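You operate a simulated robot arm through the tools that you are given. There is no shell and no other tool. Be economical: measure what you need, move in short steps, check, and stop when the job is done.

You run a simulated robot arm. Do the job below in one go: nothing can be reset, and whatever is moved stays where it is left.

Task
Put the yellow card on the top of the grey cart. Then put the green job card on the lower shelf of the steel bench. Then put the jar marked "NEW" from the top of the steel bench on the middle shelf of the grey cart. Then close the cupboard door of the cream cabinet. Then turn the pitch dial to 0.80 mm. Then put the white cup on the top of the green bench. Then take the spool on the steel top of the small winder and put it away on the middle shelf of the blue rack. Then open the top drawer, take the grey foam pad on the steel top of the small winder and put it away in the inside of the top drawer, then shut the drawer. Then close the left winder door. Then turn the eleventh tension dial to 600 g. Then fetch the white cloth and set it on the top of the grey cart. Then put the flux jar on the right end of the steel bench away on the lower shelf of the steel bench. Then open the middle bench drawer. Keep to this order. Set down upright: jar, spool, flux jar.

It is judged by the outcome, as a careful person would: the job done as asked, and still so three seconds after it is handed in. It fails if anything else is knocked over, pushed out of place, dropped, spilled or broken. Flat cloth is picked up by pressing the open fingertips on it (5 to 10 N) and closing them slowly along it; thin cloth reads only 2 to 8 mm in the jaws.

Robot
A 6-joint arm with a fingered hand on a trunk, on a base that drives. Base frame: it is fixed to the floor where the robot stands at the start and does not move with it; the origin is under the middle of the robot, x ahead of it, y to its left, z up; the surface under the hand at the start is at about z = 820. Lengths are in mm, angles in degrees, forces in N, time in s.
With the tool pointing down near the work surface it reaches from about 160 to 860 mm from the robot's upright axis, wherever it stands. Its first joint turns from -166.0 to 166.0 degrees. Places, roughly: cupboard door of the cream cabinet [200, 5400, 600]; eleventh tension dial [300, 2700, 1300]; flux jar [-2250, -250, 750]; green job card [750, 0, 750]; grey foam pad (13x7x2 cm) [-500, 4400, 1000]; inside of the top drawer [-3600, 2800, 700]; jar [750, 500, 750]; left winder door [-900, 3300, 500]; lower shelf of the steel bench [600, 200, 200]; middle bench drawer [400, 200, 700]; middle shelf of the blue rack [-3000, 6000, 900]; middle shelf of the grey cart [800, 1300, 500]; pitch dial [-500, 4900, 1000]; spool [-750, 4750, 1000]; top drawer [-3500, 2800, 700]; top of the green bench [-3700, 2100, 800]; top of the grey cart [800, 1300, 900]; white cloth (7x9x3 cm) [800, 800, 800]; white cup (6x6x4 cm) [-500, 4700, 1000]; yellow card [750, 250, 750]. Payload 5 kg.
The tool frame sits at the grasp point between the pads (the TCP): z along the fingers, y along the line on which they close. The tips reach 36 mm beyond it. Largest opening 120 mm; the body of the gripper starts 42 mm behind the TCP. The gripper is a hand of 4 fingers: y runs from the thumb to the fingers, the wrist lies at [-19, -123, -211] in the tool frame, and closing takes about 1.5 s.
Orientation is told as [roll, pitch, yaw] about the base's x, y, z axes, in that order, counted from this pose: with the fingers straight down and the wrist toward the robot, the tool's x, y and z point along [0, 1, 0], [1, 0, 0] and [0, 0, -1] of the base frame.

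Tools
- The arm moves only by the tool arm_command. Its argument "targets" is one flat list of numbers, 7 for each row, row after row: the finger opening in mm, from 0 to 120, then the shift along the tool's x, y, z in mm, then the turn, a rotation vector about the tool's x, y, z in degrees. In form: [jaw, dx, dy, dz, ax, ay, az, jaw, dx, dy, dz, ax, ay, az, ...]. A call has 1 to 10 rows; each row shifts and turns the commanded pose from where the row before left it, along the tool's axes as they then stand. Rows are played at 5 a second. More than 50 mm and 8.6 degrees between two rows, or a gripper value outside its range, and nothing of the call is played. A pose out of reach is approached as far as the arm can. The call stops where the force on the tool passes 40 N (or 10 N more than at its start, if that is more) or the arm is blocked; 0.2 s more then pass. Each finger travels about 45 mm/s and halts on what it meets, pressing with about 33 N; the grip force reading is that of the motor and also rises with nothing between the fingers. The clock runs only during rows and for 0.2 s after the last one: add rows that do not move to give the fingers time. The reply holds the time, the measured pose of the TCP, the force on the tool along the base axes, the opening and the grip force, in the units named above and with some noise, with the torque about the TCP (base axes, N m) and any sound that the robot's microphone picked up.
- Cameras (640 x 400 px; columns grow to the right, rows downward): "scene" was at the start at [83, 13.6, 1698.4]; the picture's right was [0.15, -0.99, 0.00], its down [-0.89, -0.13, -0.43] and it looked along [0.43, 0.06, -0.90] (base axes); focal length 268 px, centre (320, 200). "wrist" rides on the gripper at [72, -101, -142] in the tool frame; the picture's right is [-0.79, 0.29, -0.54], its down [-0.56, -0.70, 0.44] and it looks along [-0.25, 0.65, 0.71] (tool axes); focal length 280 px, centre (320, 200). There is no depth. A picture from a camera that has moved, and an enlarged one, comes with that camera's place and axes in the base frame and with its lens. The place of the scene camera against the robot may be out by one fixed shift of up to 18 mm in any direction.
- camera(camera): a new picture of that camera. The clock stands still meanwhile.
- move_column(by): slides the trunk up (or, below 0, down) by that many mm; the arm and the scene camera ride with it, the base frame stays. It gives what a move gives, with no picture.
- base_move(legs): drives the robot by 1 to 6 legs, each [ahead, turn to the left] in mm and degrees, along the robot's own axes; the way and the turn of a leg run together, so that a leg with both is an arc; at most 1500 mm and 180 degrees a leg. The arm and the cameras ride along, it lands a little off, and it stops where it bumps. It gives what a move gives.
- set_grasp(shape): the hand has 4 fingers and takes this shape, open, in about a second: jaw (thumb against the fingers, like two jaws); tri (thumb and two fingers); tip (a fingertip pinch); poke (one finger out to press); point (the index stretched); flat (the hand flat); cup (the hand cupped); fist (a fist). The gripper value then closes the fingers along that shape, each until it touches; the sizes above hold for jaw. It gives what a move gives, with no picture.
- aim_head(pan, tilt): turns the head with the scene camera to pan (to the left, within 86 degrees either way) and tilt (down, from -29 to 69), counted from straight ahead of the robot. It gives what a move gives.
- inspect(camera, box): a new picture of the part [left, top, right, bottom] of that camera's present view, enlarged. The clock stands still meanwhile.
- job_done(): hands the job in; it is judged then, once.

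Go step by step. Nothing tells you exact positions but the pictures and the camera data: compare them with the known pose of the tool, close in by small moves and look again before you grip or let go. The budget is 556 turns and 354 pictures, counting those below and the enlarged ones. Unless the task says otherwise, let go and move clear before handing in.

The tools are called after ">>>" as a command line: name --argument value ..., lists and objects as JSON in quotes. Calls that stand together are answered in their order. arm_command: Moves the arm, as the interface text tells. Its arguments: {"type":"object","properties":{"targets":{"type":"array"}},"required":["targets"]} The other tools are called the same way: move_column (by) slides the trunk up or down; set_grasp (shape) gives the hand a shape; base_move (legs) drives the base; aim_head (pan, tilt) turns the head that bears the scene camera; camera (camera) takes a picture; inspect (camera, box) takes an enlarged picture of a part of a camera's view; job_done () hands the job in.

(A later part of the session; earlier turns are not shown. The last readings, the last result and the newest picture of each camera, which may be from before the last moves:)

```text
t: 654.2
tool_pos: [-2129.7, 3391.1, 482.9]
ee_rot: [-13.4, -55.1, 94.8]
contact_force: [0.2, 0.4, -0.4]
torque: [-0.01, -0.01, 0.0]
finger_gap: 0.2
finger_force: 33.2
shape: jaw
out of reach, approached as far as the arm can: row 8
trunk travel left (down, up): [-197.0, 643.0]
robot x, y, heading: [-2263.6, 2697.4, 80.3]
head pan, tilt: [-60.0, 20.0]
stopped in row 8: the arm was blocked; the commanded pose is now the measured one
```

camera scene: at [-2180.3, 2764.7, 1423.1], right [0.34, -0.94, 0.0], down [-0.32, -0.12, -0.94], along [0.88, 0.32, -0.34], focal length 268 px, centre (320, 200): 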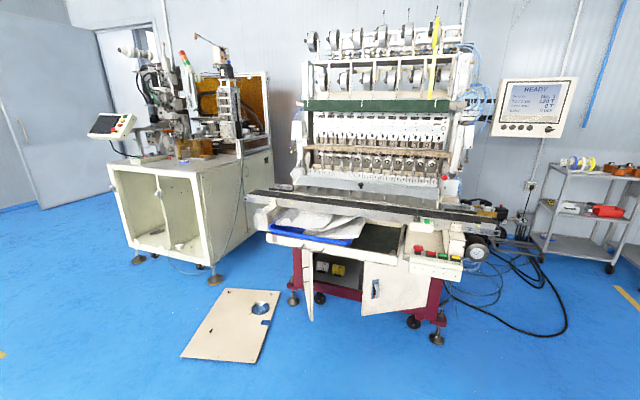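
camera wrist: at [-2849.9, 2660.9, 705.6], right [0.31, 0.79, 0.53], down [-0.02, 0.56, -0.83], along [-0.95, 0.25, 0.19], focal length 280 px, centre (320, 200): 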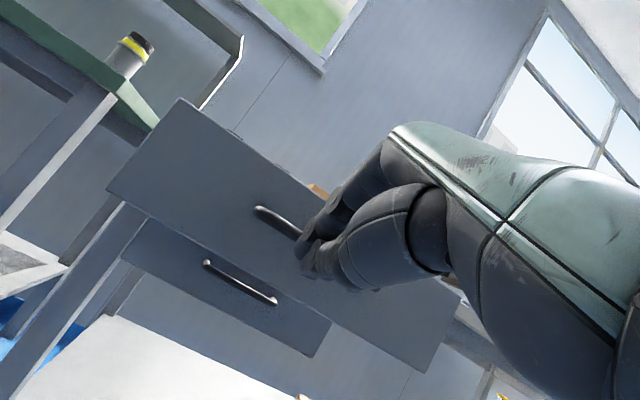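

>>> arm_command --targets '[0, 0, 0, 0, 3, 0, 0, 0, 0, 0, 0, 0, 0, 6, 0, 0, 0, 0, 0, 0, 6, 0, 0, 0, 0, 0, 0, 0]'

>>> base_move --legs '[[0, -44], [400, 0], [0, -36]]'

>>> aim_head --pan 0 --tilt 25

>>> camera --camera "scene"

>>> camera --camera "wrist"

```text
t: 655.2
tool_pos: [-2130.8, 3391.0, 483.1]
ee_rot: [1.4, -53.2, 76.2]
contact_force: [0.8, 0.1, -0.1]
torque: [-0.02, 0.0, -0.01]
finger_gap: 0.1
finger_force: 32.9
shape: jaw
trunk travel left (down, up): [-197.0, 643.0]
robot x, y, heading: [-2266.0, 2699.2, 80.1]
head pan, tilt: [-60.0, 20.0]
```

```text
t: 662.2
tool_pos: [-1236.3, 2923.2, 482.3]
ee_rot: [1.4, -53.2, -3.9]
contact_force: [-0.6, -0.2, 0.6]
torque: [0.01, 0.0, -0.05]
finger_gap: 0.1
finger_force: 33.0
shape: jaw
trunk travel left (down, up): [-197.0, 643.0]
robot x, y, heading: [-1939.1, 2941.6, 0.1]
head pan, tilt: [-60.0, 20.0]
```

```text
t: 663.5
tool_pos: [-1236.5, 2923.6, 482.2]
ee_rot: [1.4, -53.2, -3.8]
contact_force: [0.9, 0.4, -0.1]
torque: [-0.01, 0.01, 0.0]
finger_gap: 0.1
finger_force: 33.1
shape: jaw
trunk travel left (down, up): [-197.0, 643.0]
robot x, y, heading: [-1944.8, 2938.4, 0.1]
head pan, tilt: [0.0, 25.0]
```

```text
133 pictures are left
camera scene: at [-1827.0, 2940.7, 1225.0], right [0.0, -1.0, 0.0], down [-0.42, 0.0, -0.91], along [0.91, 0.0, -0.42], focal length 268 px, centre (320, 200)
```

scene: 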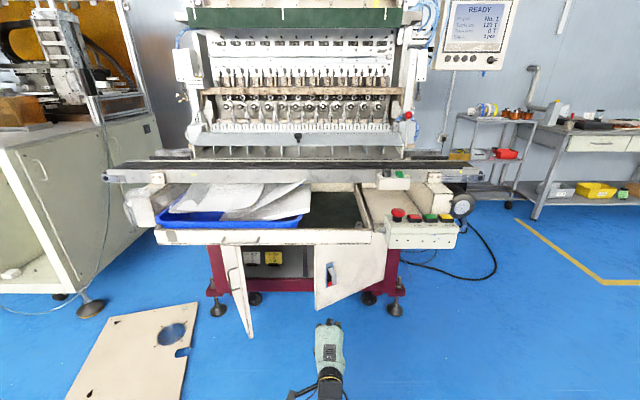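

```text
132 pictures are left
camera wrist: at [-1408.2, 3003.5, 488.2], right [-0.3, -0.78, 0.54], down [-0.09, -0.54, -0.83], along [0.95, -0.3, 0.09], focal length 280 px, centre (320, 200)
```

wrist: 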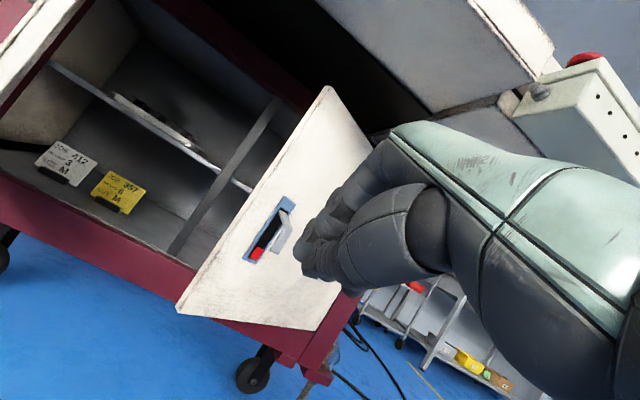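

>>> inspect --camera "scene" --box '[180, 210, 420, 350]'

```text
2.67 times, centred on (300, 280) of scene
camera zoom: at [-1827.0, 2940.7, 1225.0], right [0.0, -1.0, 0.0], down [-0.42, 0.0, -0.91], along [0.91, 0.0, -0.42], focal length 715 px, centre (373, -13)
```

zoom: 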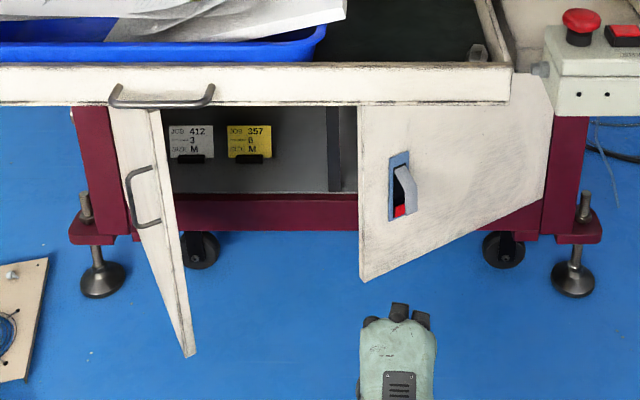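

I drive to the outer (left) side of the door and then sweep it shut by turning right.

>>> base_move --legs '[[0, 32], [390, 0], [0, -14]]'

>>> camera --camera "scene"

>>> camera --camera "wrist"

```text
t: 669.0
tool_pos: [-938.0, 3357.0, 482.5]
ee_rot: [1.4, -53.2, 14.7]
contact_force: [-0.1, -0.1, -1.2]
torque: [-0.03, -0.01, 0.03]
finger_gap: 0.0
finger_force: 32.7
shape: jaw
trunk travel left (down, up): [-197.0, 643.0]
robot x, y, heading: [-1614.1, 3148.8, 18.4]
head pan, tilt: [0.0, 25.0]
```

```text
130 pictures are left
camera scene: at [-1502.7, 3190.1, 1225.0], right [0.32, -0.95, 0.0], down [-0.4, -0.13, -0.91], along [0.86, 0.29, -0.42], focal length 268 px, centre (320, 200)
```

scene: 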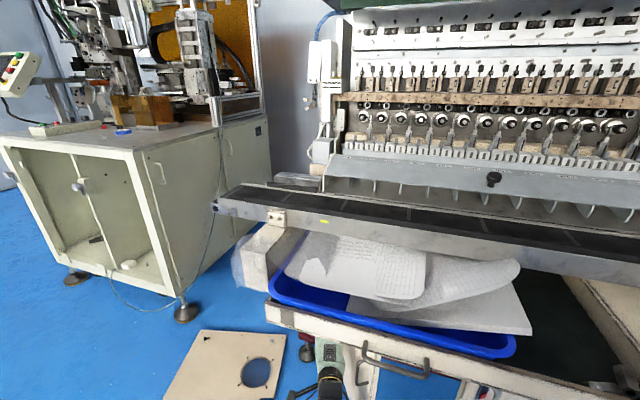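

```text
129 pictures are left
camera wrist: at [-1126.5, 3380.0, 488.2], right [-0.03, -0.84, 0.54], down [0.09, -0.55, -0.83], along [1.0, 0.02, 0.09], focal length 280 px, centre (320, 200)
```

wrist: 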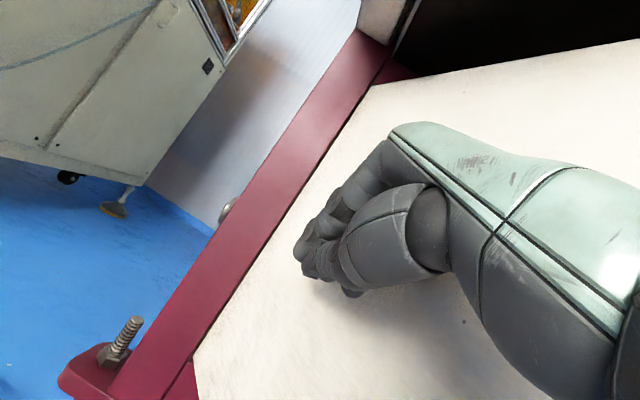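

The hand is on the door's outer side. I sweep right.

>>> base_move --legs '[[0, -12]]'

>>> camera --camera "scene"

>>> camera --camera "wrist"

```text
t: 670.2
tool_pos: [-908.2, 3214.1, 482.1]
ee_rot: [1.3, -53.2, 2.7]
contact_force: [-0.9, -0.9, 0.0]
torque: [0.01, 0.01, 0.03]
finger_gap: 0.0
finger_force: 33.2
shape: jaw
trunk travel left (down, up): [-197.0, 643.0]
robot x, y, heading: [-1613.1, 3148.7, 6.3]
head pan, tilt: [0.0, 25.0]
```

```text
128 pictures are left
camera scene: at [-1497.2, 3165.1, 1225.0], right [0.11, -0.99, 0.0], down [-0.42, -0.05, -0.91], along [0.9, 0.1, -0.42], focal length 268 px, centre (320, 200)
```

scene: 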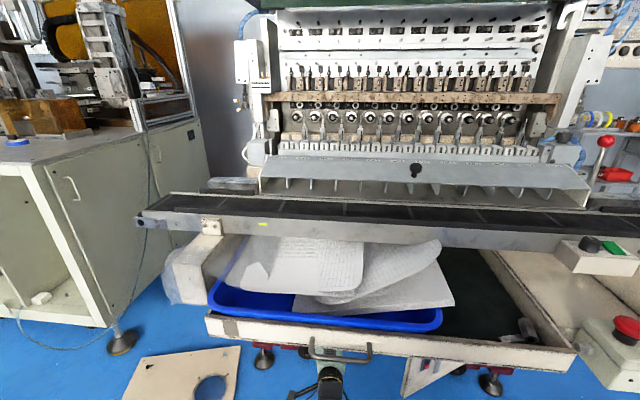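

```text
127 pictures are left
camera wrist: at [-1088.6, 3273.8, 488.2], right [-0.21, -0.81, 0.54], down [-0.03, -0.55, -0.83], along [0.98, -0.19, 0.09], focal length 280 px, centre (320, 200)
```

wrist: 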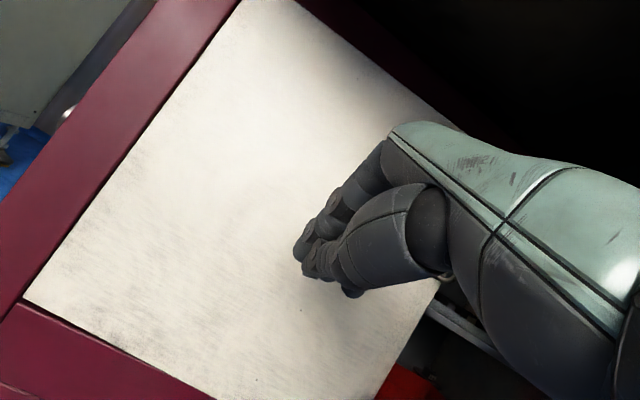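

The door is swinging in. I drive forward to press it home.

>>> base_move --legs '[[60, 0]]'

>>> camera --camera "wrist"

```text
t: 671.2
tool_pos: [-848.9, 3220.4, 482.1]
ee_rot: [1.3, -53.1, 2.7]
contact_force: [0.3, -0.5, -1.1]
torque: [-0.01, 0.01, 0.01]
finger_gap: 0.2
finger_force: 33.1
shape: jaw
trunk travel left (down, up): [-197.0, 643.0]
robot x, y, heading: [-1554.8, 3154.5, 6.8]
head pan, tilt: [0.0, 25.0]
```

```text
126 pictures are left
camera wrist: at [-1028.8, 3281.2, 487.8], right [-0.21, -0.81, 0.54], down [-0.03, -0.55, -0.83], along [0.98, -0.19, 0.09], focal length 280 px, centre (320, 200)
```

wrist: 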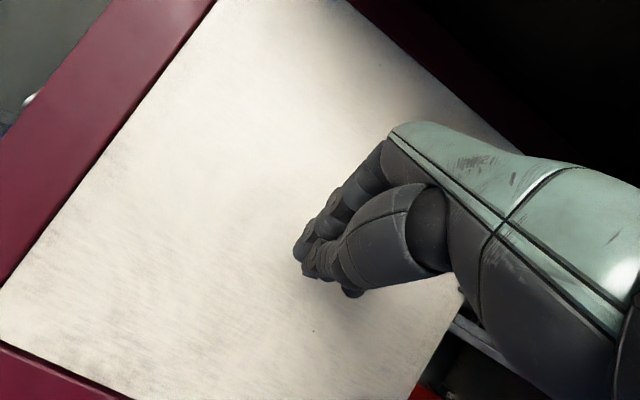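

>>> base_move --legs '[[40, 0]]'

>>> base_move --legs '[[25, 0]]'

>>> camera --camera "wrist"

```text
t: 672.1
tool_pos: [-809.4, 3225.2, 482.6]
ee_rot: [1.4, -53.0, 2.7]
contact_force: [0.2, -0.1, -0.4]
torque: [0.02, 0.01, 0.0]
finger_gap: 0.1
finger_force: 33.2
shape: jaw
trunk travel left (down, up): [-197.0, 643.0]
robot x, y, heading: [-1512.0, 3161.2, 6.8]
head pan, tilt: [0.0, 25.0]
```

```text
t: 673.0
tool_pos: [-785.1, 3228.5, 482.4]
ee_rot: [1.3, -53.1, 2.7]
contact_force: [-0.4, 1.5, 0.2]
torque: [0.01, 0.02, 0.01]
finger_gap: 0.1
finger_force: 32.9
shape: jaw
trunk travel left (down, up): [-197.0, 643.0]
robot x, y, heading: [-1486.5, 3156.8, 6.7]
head pan, tilt: [0.0, 25.0]
```

```text
125 pictures are left
camera wrist: at [-964.2, 3288.8, 487.7], right [-0.21, -0.81, 0.55], down [-0.03, -0.55, -0.83], along [0.98, -0.19, 0.09], focal length 280 px, centre (320, 200)
```

wrist: 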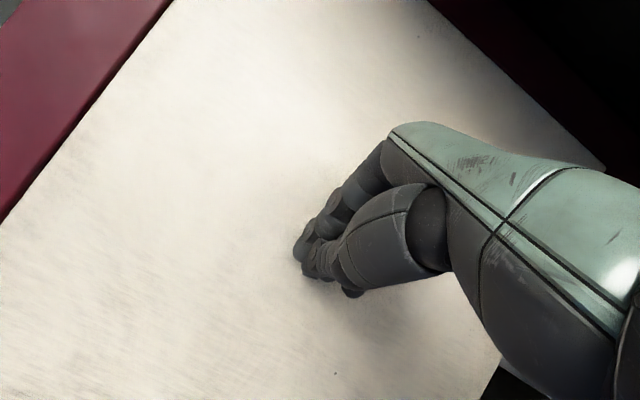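

>>> arm_command --targets '[0, 0, 12, 16, 0, 0, 0, 0, 0, 12, 16, 0, 0, 0, 0, 0, 12, 16, 0, 0, 0, 0, 0, 0, 0, 0, 0, 0]'

>>> camera --camera "wrist"

```text
t: 673.4
tool_pos: [-775.0, 3228.8, 483.2]
ee_rot: [1.5, -53.5, 2.6]
contact_force: [-29.9, -4.5, 4.7]
torque: [-0.03, 0.16, -0.16]
finger_gap: 0.0
finger_force: 32.8
shape: jaw
trunk travel left (down, up): [-197.0, 643.0]
robot x, y, heading: [-1487.0, 3161.3, 6.8]
head pan, tilt: [0.0, 25.0]
stopped in row 1: the force on the tool passed its limit at 67 N (the readings are from after the stop); the commanded pose is now the measured one
```

```text
124 pictures are left
camera wrist: at [-954.9, 3289.5, 489.0], right [-0.21, -0.81, 0.54], down [-0.03, -0.55, -0.83], along [0.98, -0.19, 0.1], focal length 280 px, centre (320, 200)
```

wrist: 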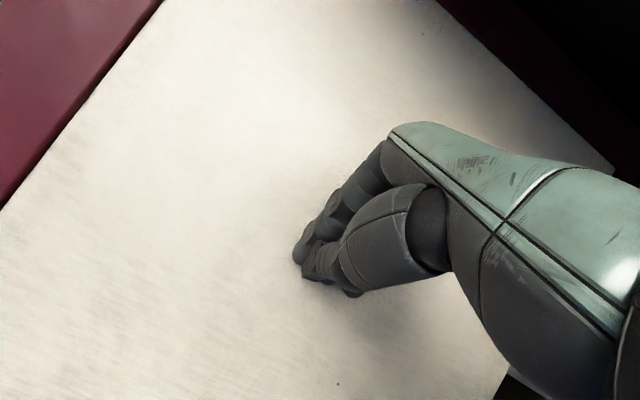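

The door has come to its stop. I back away and look.

>>> base_move --legs '[[-500, 0]]'

>>> inspect --camera "scene" --box '[160, 200, 480, 400]'

```text
t: 676.5
tool_pos: [-1267.7, 3172.1, 483.6]
ee_rot: [1.5, -53.4, 2.6]
contact_force: [0.1, 0.5, -0.1]
torque: [-0.04, 0.04, -0.04]
finger_gap: 0.0
finger_force: 33.1
shape: jaw
trunk travel left (down, up): [-197.0, 643.0]
robot x, y, heading: [-1982.2, 3103.3, 6.5]
head pan, tilt: [0.0, 25.0]
```

```text
2.00 times, centred on (320, 300) of scene
camera zoom: at [-1867.5, 3122.4, 1225.1], right [0.12, -0.99, 0.0], down [-0.42, -0.05, -0.91], along [0.9, 0.1, -0.42], focal length 536 px, centre (320, 0)
```

zoom: 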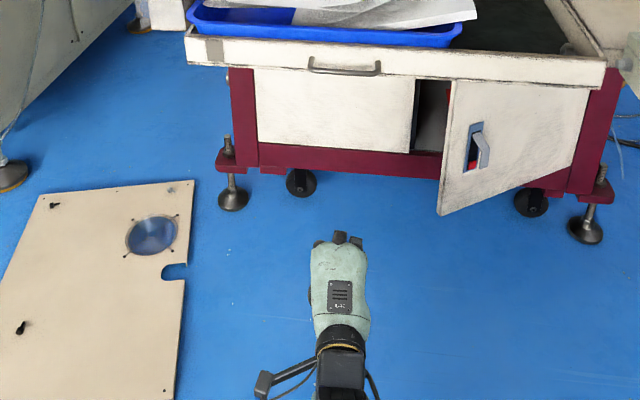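

The left winder door is closed (right one untouched). Next the eleventh tension dial. I raise the trunk, restore the hand, and drive round to the tension stand.

>>> move_column --by 400

>>> move_column --by 240

>>> arm_command --targets '[0, 0, 0, 0, 8.5, 0, 0, 0, 0, 0, 0, 8.5, 0, 0, 0, 0, 0, 0, 8.5, 0, 0, 0, 0, 0, 0, 8.5, 0, 0, 0, 0, 0, 0, 8.5, 0, 0, 0, 0, 0, 0, 8.5, 0, 0, 0, 0, 0, 0, 2.4, 0, 4, 0, 0, 0, 0, 0, 0, 0]'

>>> base_move --legs '[[0, -75], [1450, 0], [0, 68], [1500, 0]]'

>>> aim_head --pan 50 --tilt 15

>>> camera --camera "scene"

```text
t: 680.4
tool_pos: [-1267.4, 3172.1, 884.9]
ee_rot: [1.5, -53.3, 2.7]
contact_force: [-0.5, 0.4, 0.6]
torque: [-0.04, -0.01, -0.01]
finger_gap: 0.0
finger_force: 32.8
shape: jaw
trunk travel left (down, up): [-597.0, 243.0]
robot x, y, heading: [-1982.0, 3102.8, 6.6]
head pan, tilt: [0.0, 25.0]
```

```text
t: 682.9
tool_pos: [-1267.5, 3173.1, 1123.3]
ee_rot: [1.4, -53.5, 2.8]
contact_force: [-0.4, 0.7, 0.7]
torque: [0.01, 0.0, -0.01]
finger_gap: 0.0
finger_force: 33.3
shape: jaw
trunk travel left (down, up): [-837.0, 3.0]
robot x, y, heading: [-1982.8, 3104.2, 6.8]
head pan, tilt: [0.0, 25.0]
```

```text
t: 684.7
tool_pos: [-1266.7, 3172.7, 1123.6]
ee_rot: [1.0, 0.1, -0.2]
contact_force: [-0.2, 0.8, -0.4]
torque: [-0.03, -0.02, -0.02]
finger_gap: 0.0
finger_force: 32.6
shape: jaw
trunk travel left (down, up): [-837.0, 3.0]
robot x, y, heading: [-1984.3, 3104.4, 6.6]
head pan, tilt: [0.0, 25.0]
```

```text
t: 707.6
tool_pos: [767.0, 1790.2, 1124.3]
ee_rot: [1.0, 0.1, -5.6]
contact_force: [-0.6, 0.5, -0.4]
torque: [-0.01, 0.04, 0.01]
finger_gap: 0.1
finger_force: 33.1
shape: jaw
trunk travel left (down, up): [-837.0, 3.0]
robot x, y, heading: [50.7, 1787.5, 1.1]
head pan, tilt: [0.0, 25.0]
```

```text
t: 708.7
tool_pos: [767.5, 1790.8, 1123.8]
ee_rot: [0.9, 0.1, -5.6]
contact_force: [0.9, -0.5, -1.5]
torque: [0.02, 0.0, -0.01]
finger_gap: 0.0
finger_force: 33.1
shape: jaw
trunk travel left (down, up): [-837.0, 3.0]
robot x, y, heading: [49.1, 1791.0, 1.3]
head pan, tilt: [50.0, 15.0]
```

```text
122 pictures are left
camera scene: at [131.0, 1868.2, 1881.2], right [0.78, -0.63, 0.0], down [-0.16, -0.2, -0.97], along [0.61, 0.75, -0.26], focal length 268 px, centre (320, 200)
```

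scene: 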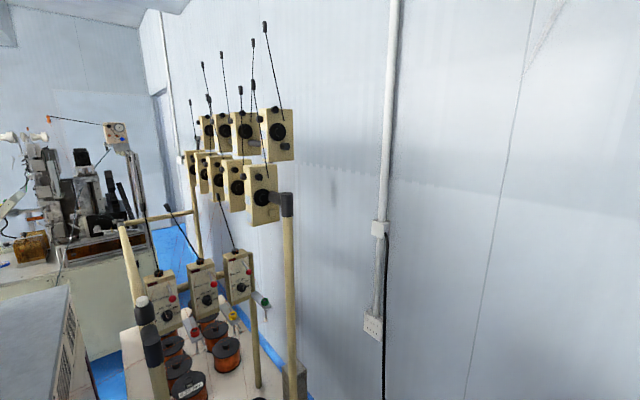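

>>> inspect --camera "scene" --box '[120, 230, 280, 340]'

>>> inspect --camera "scene" --box '[170, 90, 310, 240]'

```text
3.64 times, centred on (200, 285) of scene
camera zoom: at [131.0, 1868.2, 1881.2], right [0.78, -0.63, 0.0], down [-0.16, -0.2, -0.97], along [0.61, 0.75, -0.26], focal length 975 px, centre (756, -109)
```

zoom: 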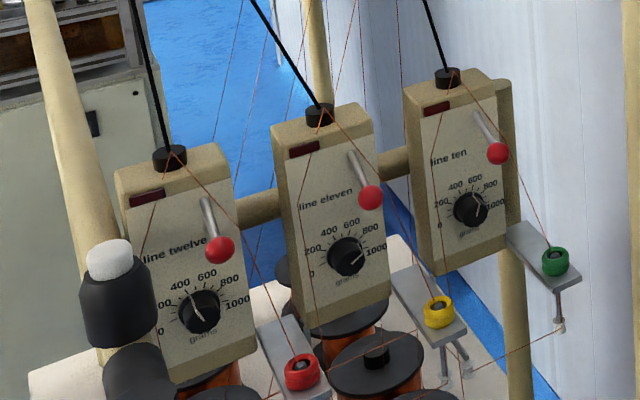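

```text
2.67 times, centred on (240, 165) of scene
camera zoom: at [131.0, 1868.2, 1881.2], right [0.78, -0.63, 0.0], down [-0.16, -0.2, -0.97], along [0.61, 0.75, -0.26], focal length 715 px, centre (533, 293)
```

zoom: 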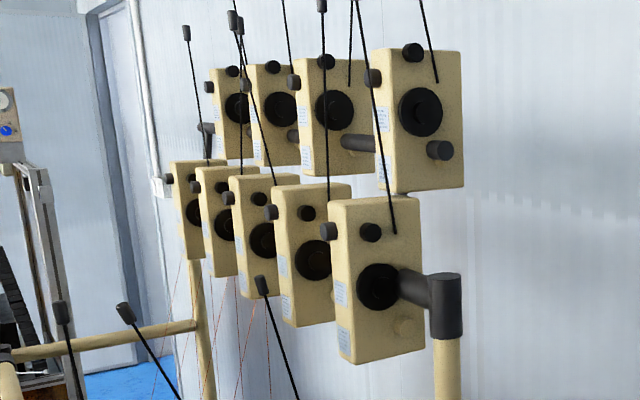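

Units "line ten, eleven, twelve" are the lower three; eleven is the middle one, dial near (335, 2740, 1310). I retract the arm, turn to face it and look closer.

>>> arm_command --targets '[60, 0, -45, 0, 0, 0, 0, 60, 0, -45, 0, 0, 0, 0, 60, 0, -45, 0, 0, 0, 0, 60, 0, 0, 0, 0, 0, 0]'

>>> base_move --legs '[[0, 64], [60, 0], [0, 14]]'

>>> aim_head --pan 0 --tilt 30

>>> camera --camera "scene"

```text
t: 709.7
tool_pos: [635.2, 1804.2, 1123.1]
ee_rot: [0.8, 0.1, -5.7]
contact_force: [0.2, -0.1, 0.0]
torque: [-0.01, 0.02, 0.01]
finger_gap: 59.7
finger_force: 0.0
shape: jaw
trunk travel left (down, up): [-837.0, 3.0]
robot x, y, heading: [52.5, 1789.4, 1.4]
head pan, tilt: [50.0, 15.0]
```

```text
t: 715.0
tool_pos: [185.9, 2418.5, 1123.5]
ee_rot: [1.0, 0.0, 72.0]
contact_force: [0.3, 0.0, -0.2]
torque: [0.0, -0.03, 0.0]
finger_gap: 59.7
finger_force: 0.0
shape: jaw
trunk travel left (down, up): [-837.0, 3.0]
robot x, y, heading: [73.2, 1845.3, 78.9]
head pan, tilt: [50.0, 15.0]
```

```text
t: 716.2
tool_pos: [186.6, 2418.9, 1123.8]
ee_rot: [0.9, 0.2, 72.0]
contact_force: [1.1, 1.5, -0.3]
torque: [-0.02, 0.01, -0.03]
finger_gap: 59.7
finger_force: 0.0
shape: jaw
trunk travel left (down, up): [-837.0, 3.0]
robot x, y, heading: [75.7, 1846.6, 78.6]
head pan, tilt: [0.0, 30.0]
```

```text
119 pictures are left
camera scene: at [90.9, 1967.7, 1857.1], right [0.98, -0.19, 0.0], down [-0.1, -0.49, -0.87], along [0.17, 0.85, -0.5], focal length 268 px, centre (320, 200)
```

scene: 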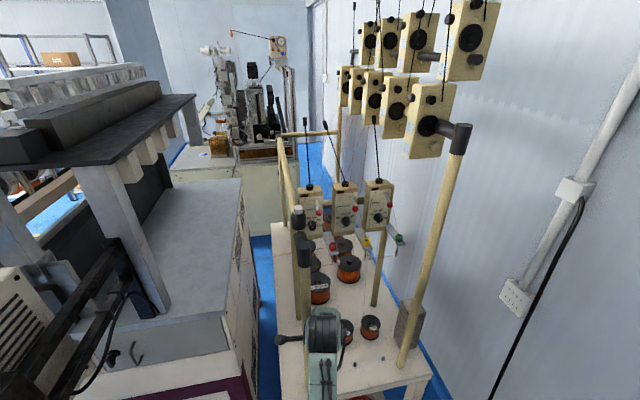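

I back off to reshape the hand in free space: sideways turn, then tilt to point straight forward.

>>> base_move --legs '[[-300, 0]]'

>>> arm_command --targets '[60, 0, 30, -20, 0, 0, 8.5, 60, 0, 30, -20, 0, 0, 8.5, 60, 0, 20, -20, 0, 0, 8.5, 60, 0, 0, 0, 0, 0, 8.5, 60, 0, 0, 0, 0, 0, 8.5, 60, 0, 0, 0, 0, 0, 8.5, 60, 0, 0, 0, 0, 0, 8.5, 60, 0, 0, 0, 0, 0, 8.5, 60, 0, 0, 0, 0, 0, 8.5, 60, 0, 0, 0, 0, 0, 6]'

>>> arm_command --targets '[60, 0, 0, 0, 0, 8.5, 0, 60, 0, 0, 0, 0, 8.5, 0, 60, 0, 0, 0, 0, 8.5, 0, 60, 0, 0, 0, 0, 8.5, 0, 60, 0, 0, 0, 0, 8.5, 0, 60, 0, 0, 0, 0, 8.5, 0, 60, 0, 0, 0, 0, 8.5, 0, 60, 0, 0, 0, 0, 8.5, 0]'

```text
t: 718.4
tool_pos: [128.4, 2126.2, 1123.5]
ee_rot: [0.9, 0.0, 72.0]
contact_force: [-0.2, -0.4, 0.1]
torque: [0.01, 0.02, 0.03]
finger_gap: 59.7
finger_force: 0.1
shape: jaw
trunk travel left (down, up): [-837.0, 3.0]
robot x, y, heading: [19.9, 1547.7, 79.3]
head pan, tilt: [0.0, 30.0]
```

```text
t: 720.6
tool_pos: [181.3, 2222.2, 1151.6]
ee_rot: [0.1, 0.9, -10.4]
contact_force: [0.2, 0.5, -0.1]
torque: [0.02, 0.03, 0.0]
finger_gap: 59.7
finger_force: 0.2
shape: jaw
out of reach, approached as far as the arm can: row 9, 10
trunk travel left (down, up): [-837.0, 3.0]
robot x, y, heading: [21.6, 1554.0, 79.1]
head pan, tilt: [0.0, 30.0]
```

```text
t: 722.4
tool_pos: [181.0, 2221.0, 1154.4]
ee_rot: [68.3, 1.0, -10.2]
contact_force: [-0.1, 0.0, -0.3]
torque: [0.01, 0.02, -0.01]
finger_gap: 59.6
finger_force: 0.0
shape: jaw
trunk travel left (down, up): [-837.0, 3.0]
robot x, y, heading: [15.2, 1553.9, 79.1]
head pan, tilt: [0.0, 30.0]
```

>>> arm_command --targets '[60, 0, 0, 0, 0, 8.5, 0, 60, 0, 0, 0, 0, 8.5, 0, 60, 0, 0, 0, 0, 0, 0]'

>>> camera --camera "wrist"

>>> camera --camera "scene"

```text
t: 723.2
tool_pos: [180.4, 2221.5, 1153.4]
ee_rot: [85.0, 0.8, -10.3]
contact_force: [0.6, 0.1, -0.4]
torque: [-0.01, 0.0, 0.0]
finger_gap: 59.8
finger_force: 0.0
shape: jaw
trunk travel left (down, up): [-837.0, 3.0]
robot x, y, heading: [14.1, 1552.9, 78.7]
head pan, tilt: [0.0, 30.0]
```

```text
118 pictures are left
camera wrist: at [57.2, 2104.7, 1239.3], right [0.16, -0.65, -0.74], down [-0.63, 0.51, -0.58], along [0.76, 0.56, -0.32], focal length 280 px, centre (320, 200)
```

wrist: 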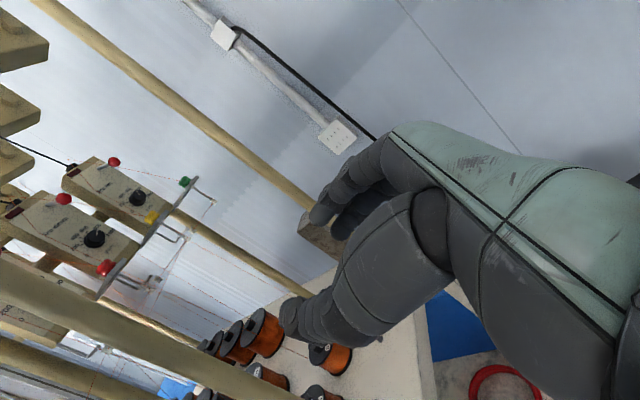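

```text
117 pictures are left
camera scene: at [33.2, 1674.0, 1857.0], right [0.98, -0.19, 0.0], down [-0.1, -0.49, -0.87], along [0.17, 0.85, -0.5], focal length 268 px, centre (320, 200)
```

scene: 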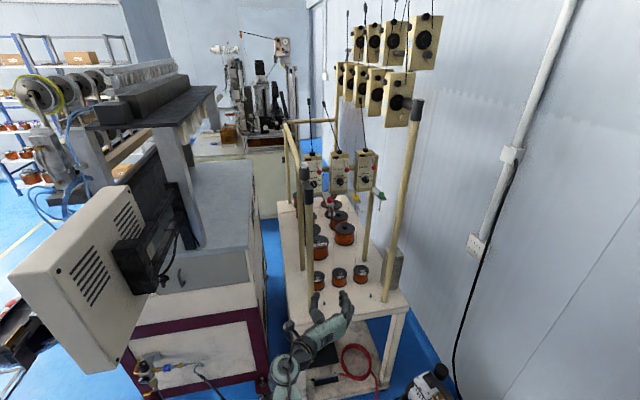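

>>> inspect --camera "scene" --box '[290, 140, 390, 220]'

>>> inspect --camera "wrist" --box '[0, 140, 240, 340]'

```text
5.00 times, centred on (340, 180) of scene
camera zoom: at [33.2, 1674.0, 1857.0], right [0.98, -0.19, 0.0], down [-0.1, -0.49, -0.87], along [0.17, 0.85, -0.5], focal length 1341 px, centre (220, 300)
```

zoom: 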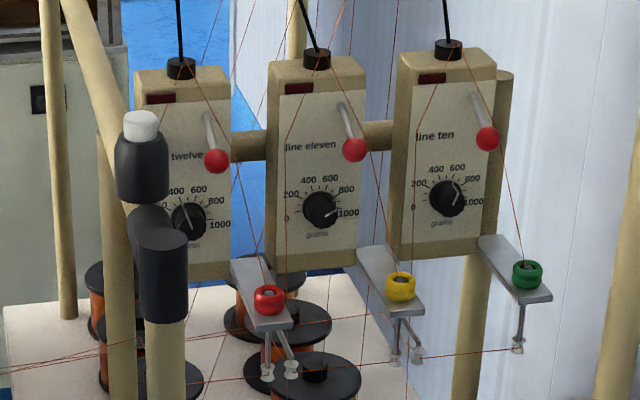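

```text
2.00 times, centred on (120, 240) of wrist
camera zoom: at [57.2, 2104.7, 1239.3], right [0.16, -0.65, -0.74], down [-0.63, 0.51, -0.58], along [0.76, 0.56, -0.32], focal length 561 px, centre (720, 120)
```

zoom: 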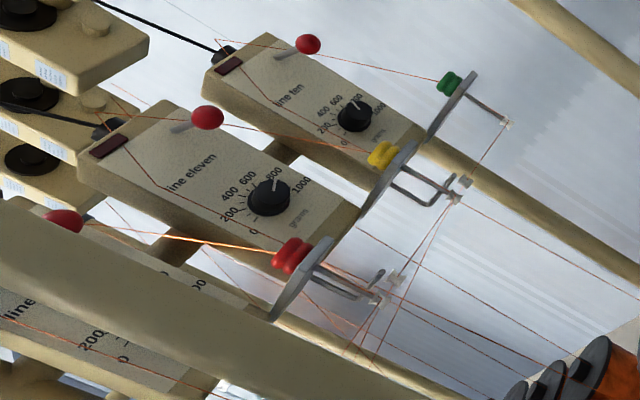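

>>> inspect --camera "scene" --box '[338, 170, 368, 190]'

>>> inspect --camera "wrist" --box '[65, 215, 125, 265]'

```text
16.00 times, centred on (353, 180) of scene
camera zoom: at [33.2, 1674.0, 1857.0], right [0.98, -0.19, 0.0], down [-0.1, -0.49, -0.87], along [0.17, 0.85, -0.5], focal length 4290 px, centre (-208, 520)
```

zoom: 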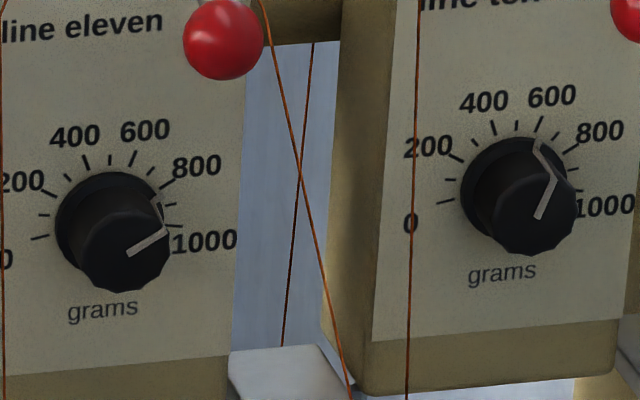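

```text
8.00 times, centred on (95, 240) of wrist
camera zoom: at [57.2, 2104.7, 1239.3], right [0.16, -0.65, -0.74], down [-0.63, 0.51, -0.58], along [0.76, 0.56, -0.32], focal length 2243 px, centre (2120, -120)
```

zoom: 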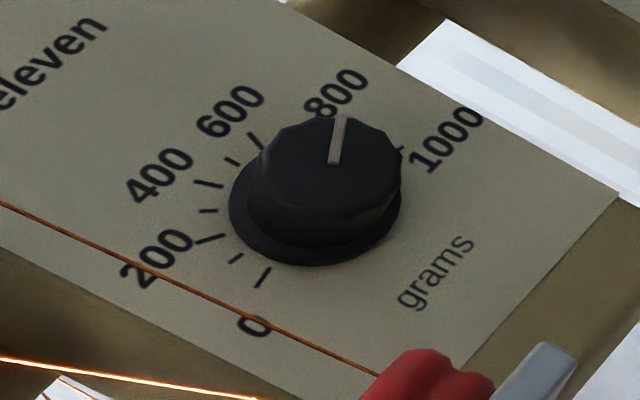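

Eleven's pointer reads about 850 (+66°); 600 is at about +20°, so ~46° counter-clockwise. To keep the wrist clear of the stand's left post I roll the hand so the wrist is above.

>>> set_grasp --shape "tip"

>>> arm_command --targets '[60, 8, 0, 0, 0, 0, 8.5, 60, 0, 0, 0, 0, 0, 8.5, 60, 0, 0, 0, 0, 0, 8.5, 60, 0, 0, 0, 0, 0, 8.5, 60, 0, 0, 0, 0, 0, 8.5, 60, 0, 0, 0, 0, 0, 8.5, 60, 0, 0, 0, 0, 0, 8.5, 60, 0, 0, 0, 0, 0, 8.5, 60, 0, 0, 0, 0, 0, 8.5, 60, 0, 0, 0, 0, 0, 8.5]'

>>> camera --camera "scene"

```text
t: 724.1
tool_pos: [181.5, 2221.0, 1152.8]
ee_rot: [85.2, 0.8, -10.4]
contact_force: [0.4, -0.4, -0.1]
torque: [-0.01, -0.01, -0.01]
finger_gap: 119.9
finger_force: 0.1
shape: tip
trunk travel left (down, up): [-837.0, 3.0]
robot x, y, heading: [19.6, 1550.4, 78.9]
head pan, tilt: [0.0, 30.0]
```

```text
t: 726.3
tool_pos: [200.8, 2217.0, 1160.4]
ee_rot: [39.0, 83.6, -60.1]
contact_force: [-0.1, 0.0, 0.0]
torque: [0.02, 0.0, 0.01]
finger_gap: 60.7
finger_force: 0.1
shape: tip
out of reach, approached as far as the arm can: row 10
trunk travel left (down, up): [-837.0, 3.0]
robot x, y, heading: [15.5, 1549.7, 78.8]
head pan, tilt: [0.0, 30.0]
```

```text
112 pictures are left
camera scene: at [35.1, 1673.4, 1857.1], right [0.98, -0.19, 0.0], down [-0.1, -0.49, -0.87], along [0.17, 0.85, -0.5], focal length 268 px, centre (320, 200)
```

scene: 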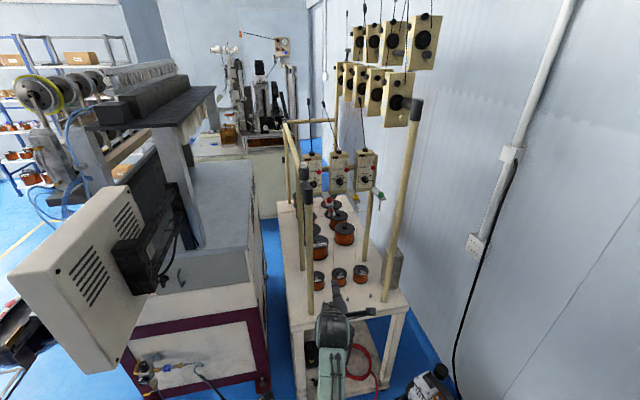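

>>> arm_command --targets '[60, 0, -20, 40, 0, 0, -4, 60, 0, -20, 40, 0, 0, 0, 60, 0, -30, 30, 0, 0, 0, 60, 0, -40, 0, 0, 0, 0, 60, 0, -40, 0, 0, 0, 0, 60, 0, -30, 0, 0, 0, 0, 60, 0, 0, 0, 0, 0, 0]'

>>> camera --camera "wrist"

```text
t: 727.9
tool_pos: [206.9, 2340.7, 1330.8]
ee_rot: [58.9, 80.2, -40.4]
contact_force: [0.3, -0.1, 0.2]
torque: [0.0, -0.03, -0.04]
finger_gap: 60.3
finger_force: 0.1
shape: tip
out of reach, approached as far as the arm can: row 3, 5
trunk travel left (down, up): [-837.0, 3.0]
robot x, y, heading: [17.7, 1551.6, 78.6]
head pan, tilt: [0.0, 30.0]
```

```text
111 pictures are left
camera wrist: at [239.5, 2200.5, 1452.7], right [-0.83, -0.44, -0.35], down [-0.56, 0.6, 0.57], along [-0.04, 0.67, -0.74], focal length 280 px, centre (320, 200)
```

wrist: 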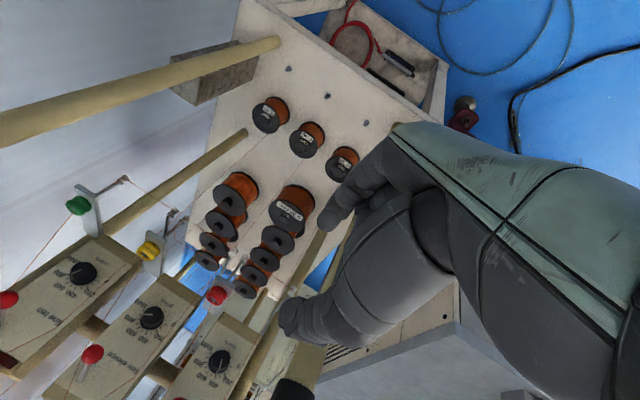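

The bearings agree: dial eleven at about (340, 2720, 1328). I square the hand to +y, shift right and drive nearer.

>>> arm_command --targets '[60, 30, 0, 0, 3.2, -4.9, -0.4, 60, 30, 0, 0, 3.2, -4.9, -0.4, 60, 0, 0, 0, 0, 0, 0]'

>>> base_move --legs '[[220, 0]]'

>>> camera --camera "wrist"

>>> camera --camera "scene"

```text
t: 728.7
tool_pos: [262.7, 2335.8, 1338.2]
ee_rot: [90.3, 81.4, 0.6]
contact_force: [-0.7, 0.1, -0.1]
torque: [-0.01, 0.0, -0.01]
finger_gap: 60.3
finger_force: 0.1
shape: tip
trunk travel left (down, up): [-837.0, 3.0]
robot x, y, heading: [15.5, 1549.4, 79.0]
head pan, tilt: [0.0, 30.0]
```

```text
t: 730.5
tool_pos: [305.9, 2549.5, 1339.1]
ee_rot: [90.3, 81.5, 0.7]
contact_force: [0.1, 0.2, 0.0]
torque: [0.01, 0.01, 0.0]
finger_gap: 60.4
finger_force: 0.2
shape: tip
trunk travel left (down, up): [-837.0, 3.0]
robot x, y, heading: [59.3, 1768.3, 78.8]
head pan, tilt: [0.0, 30.0]
```

```text
110 pictures are left
camera wrist: at [363.4, 2407.4, 1449.6], right [-0.74, -0.55, -0.4], down [-0.66, 0.44, 0.61], along [-0.16, 0.71, -0.68], focal length 280 px, centre (320, 200)
```

wrist: 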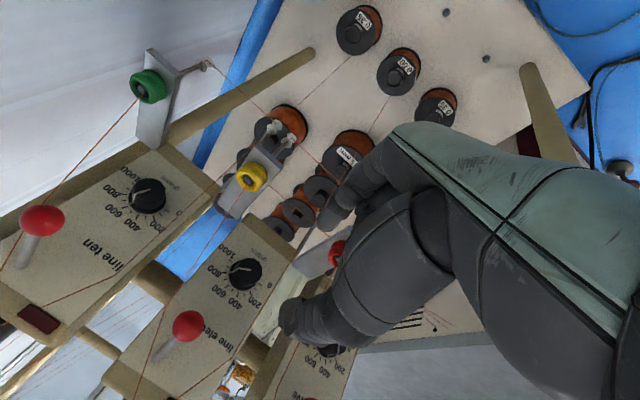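

```text
109 pictures are left
camera scene: at [75.2, 1888.9, 1857.2], right [0.98, -0.19, 0.0], down [-0.1, -0.49, -0.87], along [0.17, 0.85, -0.5], focal length 268 px, centre (320, 200)
```

scene: 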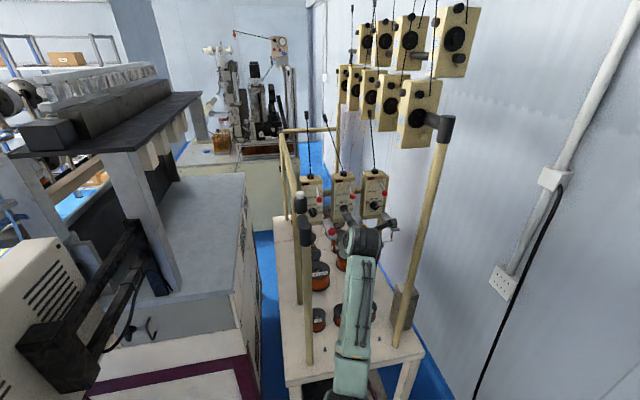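

Refined: dial at (327.5, 2668, 1338). I align and go 60 mm nearer.

>>> arm_command --targets '[60, 9, 3, 0, 0, 0, 0, 60, 0, 0, 0, 0, 0, 0]'

>>> base_move --legs '[[55, 0]]'

>>> camera --camera "wrist"

>>> inspect --camera "scene" --box '[300, 150, 420, 240]'

```text
t: 731.1
tool_pos: [315.8, 2550.6, 1335.9]
ee_rot: [90.1, 81.6, 0.5]
contact_force: [-0.1, 0.1, -0.5]
torque: [0.05, 0.01, 0.0]
finger_gap: 60.3
finger_force: 0.0
shape: tip
trunk travel left (down, up): [-837.0, 3.0]
robot x, y, heading: [58.7, 1767.2, 79.1]
head pan, tilt: [0.0, 30.0]
```

```text
t: 732.0
tool_pos: [325.4, 2597.6, 1340.6]
ee_rot: [91.9, 81.5, 2.3]
contact_force: [-0.4, 0.0, 0.8]
torque: [-0.03, -0.01, 0.02]
finger_gap: 60.4
finger_force: 0.0
shape: tip
trunk travel left (down, up): [-837.0, 3.0]
robot x, y, heading: [66.9, 1819.3, 79.1]
head pan, tilt: [0.0, 30.0]
```

```text
108 pictures are left
camera wrist: at [382.9, 2455.3, 1450.8], right [-0.74, -0.54, -0.4], down [-0.66, 0.44, 0.61], along [-0.16, 0.72, -0.68], focal length 280 px, centre (320, 200)
```

wrist: 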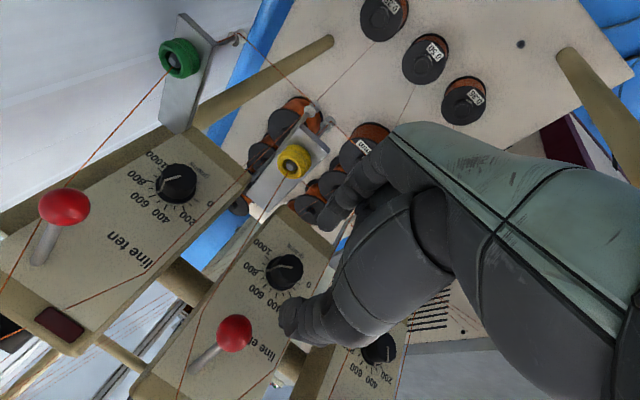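

```text
4.44 times, centred on (360, 195) of scene
camera zoom: at [84.7, 1935.6, 1857.7], right [0.98, -0.19, 0.0], down [-0.1, -0.49, -0.87], along [0.17, 0.85, -0.5], focal length 1192 px, centre (142, 222)
```

zoom: 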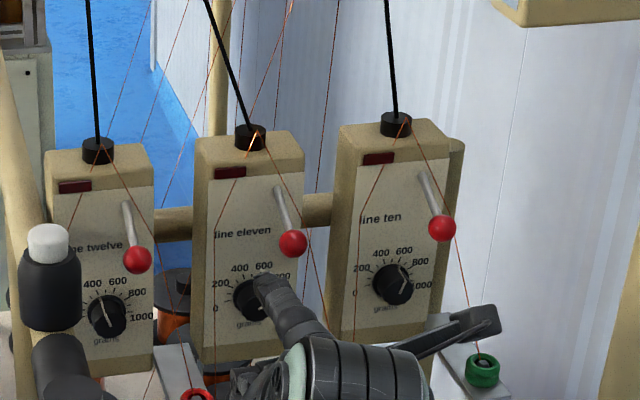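

Tips are lined up; the red ball lever is just above, so I narrow the pinch to 44 mm and advance.

>>> arm_command --targets '[44, -6, 2, 0, 0, 0, 0, 44, 0, 0, 0, 0, 0, 0]'

>>> base_move --legs '[[32, 0]]'

>>> camera --camera "wrist"

>>> inspect --camera "wrist" --box '[220, 190, 400, 350]'

```text
t: 732.6
tool_pos: [320.5, 2601.0, 1335.4]
ee_rot: [90.9, 81.6, 1.3]
contact_force: [-0.1, -0.2, 0.4]
torque: [-0.04, 0.01, -0.02]
finger_gap: 45.1
finger_force: 0.1
shape: tip
trunk travel left (down, up): [-837.0, 3.0]
robot x, y, heading: [73.2, 1818.0, 78.9]
head pan, tilt: [0.0, 30.0]
```

```text
t: 733.5
tool_pos: [325.7, 2628.9, 1338.3]
ee_rot: [91.8, 81.5, 2.1]
contact_force: [-0.5, -0.8, 0.0]
torque: [0.0, -0.01, -0.02]
finger_gap: 44.9
finger_force: 0.1
shape: tip
trunk travel left (down, up): [-837.0, 3.0]
robot x, y, heading: [78.2, 1849.9, 78.7]
head pan, tilt: [0.0, 30.0]
```

```text
106 pictures are left
camera wrist: at [383.7, 2487.1, 1448.0], right [-0.74, -0.54, -0.4], down [-0.66, 0.44, 0.61], along [-0.16, 0.72, -0.68], focal length 280 px, centre (320, 200)
```

wrist: 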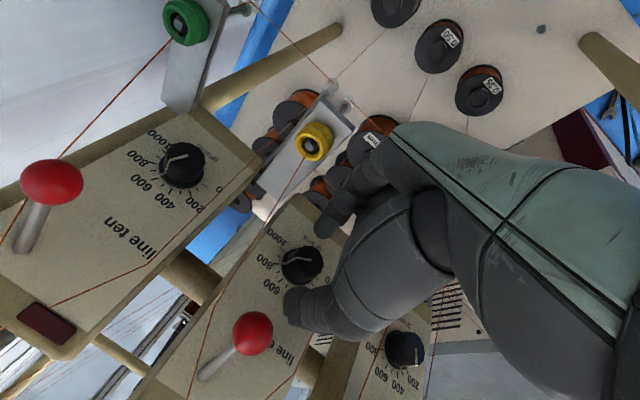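

```text
2.50 times, centred on (310, 270) of wrist
camera zoom: at [383.7, 2487.1, 1448.0], right [-0.74, -0.54, -0.4], down [-0.66, 0.44, 0.61], along [-0.16, 0.72, -0.68], focal length 701 px, centre (345, 25)
```

zoom: 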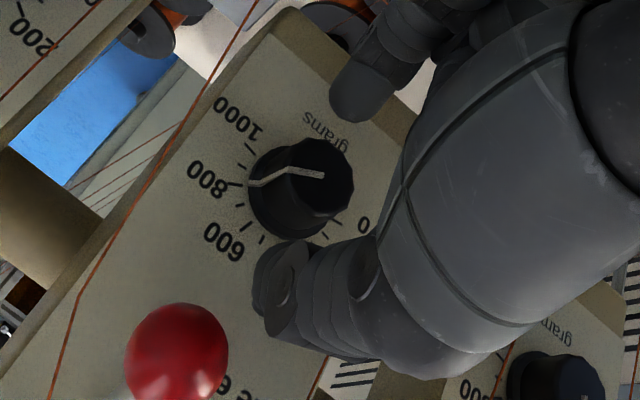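

Tips bracket the knob. I close the pinch.

>>> arm_command --targets '[38, 0, 0, 0, 0, 0, 0, 32, 0, 0, 0, 0, 0, 0, 26, 0, 0, 0, 0, 0, 0, 20, 0, 0, 0, 0, 0, 0, 14, 0, 0, 0, 0, 0, 0, 14, 0, 0, 0, 0, 0, 0]'

>>> inspect --camera "wrist" --box '[220, 190, 400, 350]'

```text
t: 734.9
tool_pos: [327.2, 2633.8, 1334.9]
ee_rot: [90.4, 81.7, 0.6]
contact_force: [0.8, -1.5, -0.3]
torque: [0.01, -0.01, 0.01]
finger_gap: 17.5
finger_force: 33.5
shape: tip
trunk travel left (down, up): [-837.0, 3.0]
robot x, y, heading: [77.7, 1853.4, 78.8]
head pan, tilt: [0.0, 30.0]
```

```text
2.50 times, centred on (310, 270) of wrist
camera zoom: at [384.9, 2492.2, 1445.2], right [-0.74, -0.55, -0.4], down [-0.66, 0.44, 0.61], along [-0.16, 0.71, -0.68], focal length 701 px, centre (345, 25)
```

zoom: 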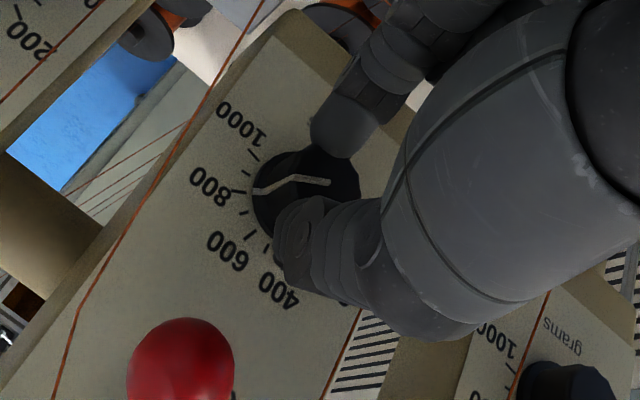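

Gripped; pointer is at 800. I turn counter-clockwise 34° and check.

>>> arm_command --targets '[8, 0, 0, 0, 0, 0, -8.5, 8, 0, 0, 0, 0, 0, -8.5, 8, 0, 0, 0, 0, 0, -8.5, 8, 0, 0, 0, 0, 0, -8.5, 8, 0, 0, 0, 0, 0, 0]'

>>> inspect --camera "wrist" --box '[220, 190, 400, 350]'

```text
t: 736.1
tool_pos: [328.6, 2633.8, 1335.0]
ee_rot: [90.1, 47.6, 0.4]
contact_force: [2.2, 0.2, 2.2]
torque: [0.06, -0.03, -0.05]
finger_gap: 17.3
finger_force: 33.0
shape: tip
trunk travel left (down, up): [-837.0, 3.0]
robot x, y, heading: [77.5, 1852.9, 79.1]
head pan, tilt: [0.0, 30.0]
```

```text
2.50 times, centred on (310, 270) of wrist
camera zoom: at [313.0, 2491.5, 1458.5], right [-0.38, -0.54, -0.75], down [-0.89, 0.44, 0.14], along [0.25, 0.72, -0.65], focal length 701 px, centre (345, 25)
```

zoom: 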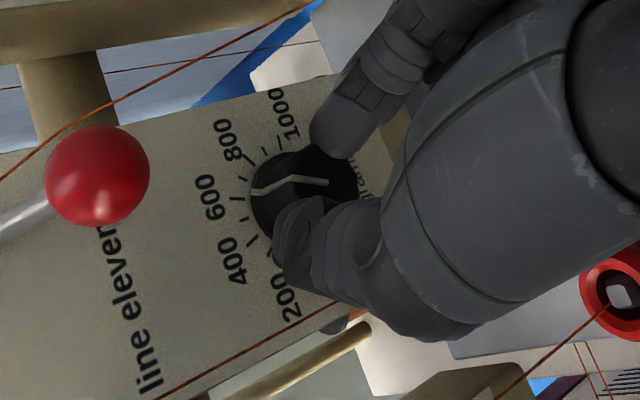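

>>> arm_command --targets '[8, 0, 0, 0, 0, 0, -5, 8, 0, 0, 0, 0, 0, 0]'

>>> inspect --camera "wrist" --box '[240, 210, 360, 300]'

```text
t: 736.7
tool_pos: [327.8, 2633.9, 1334.1]
ee_rot: [90.1, 42.5, 0.4]
contact_force: [1.2, 1.0, 3.9]
torque: [0.16, 0.02, 0.01]
finger_gap: 17.4
finger_force: 33.1
shape: tip
trunk travel left (down, up): [-837.0, 3.0]
robot x, y, heading: [74.9, 1852.0, 79.1]
head pan, tilt: [0.0, 30.0]
```

```text
4.44 times, centred on (300, 255) of wrist
camera zoom: at [302.5, 2491.3, 1456.5], right [-0.32, -0.54, -0.78], down [-0.9, 0.44, 0.06], along [0.31, 0.72, -0.63], focal length 1246 px, centre (409, -44)
```

zoom: 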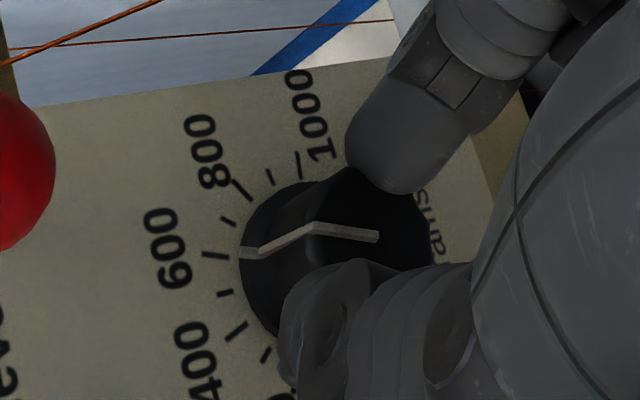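

The pointer lines up with the 600 tick. I release and withdraw.

>>> arm_command --targets '[20, 0, 0, 0, 0, 0, 0, 28, 0, 0, 0, 0, 0, 0, 36, 0, 0, 0, 0, 0, 0, 44, 0, 0, 0, 0, 0, 0, 44, 0, 0, 0, 0, 0, 0]'

>>> base_move --legs '[[-60, 0]]'

>>> inspect --camera "wrist" --box '[200, 190, 360, 310]'

```text
t: 737.9
tool_pos: [327.3, 2634.9, 1334.5]
ee_rot: [90.1, 42.6, 0.3]
contact_force: [0.1, -0.2, 0.8]
torque: [0.01, -0.02, 0.0]
finger_gap: 43.7
finger_force: 0.1
shape: tip
trunk travel left (down, up): [-837.0, 3.0]
robot x, y, heading: [72.6, 1854.5, 79.0]
head pan, tilt: [0.0, 30.0]
```

```text
t: 738.9
tool_pos: [317.4, 2578.9, 1331.5]
ee_rot: [89.9, 42.5, 0.1]
contact_force: [1.4, 1.5, -0.2]
torque: [-0.02, 0.01, 0.0]
finger_gap: 43.4
finger_force: 0.0
shape: tip
trunk travel left (down, up): [-837.0, 3.0]
robot x, y, heading: [63.5, 1795.1, 78.6]
head pan, tilt: [0.0, 30.0]
```

```text
3.33 times, centred on (280, 250) of wrist
camera zoom: at [291.5, 2436.9, 1454.2], right [-0.32, -0.55, -0.78], down [-0.9, 0.44, 0.06], along [0.31, 0.71, -0.63], focal length 935 px, centre (453, 33)
```

zoom: 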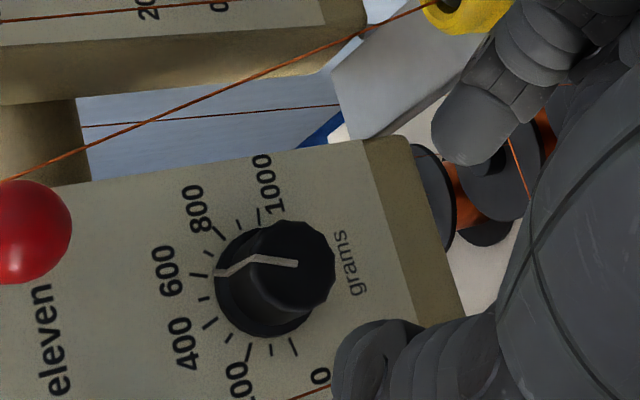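

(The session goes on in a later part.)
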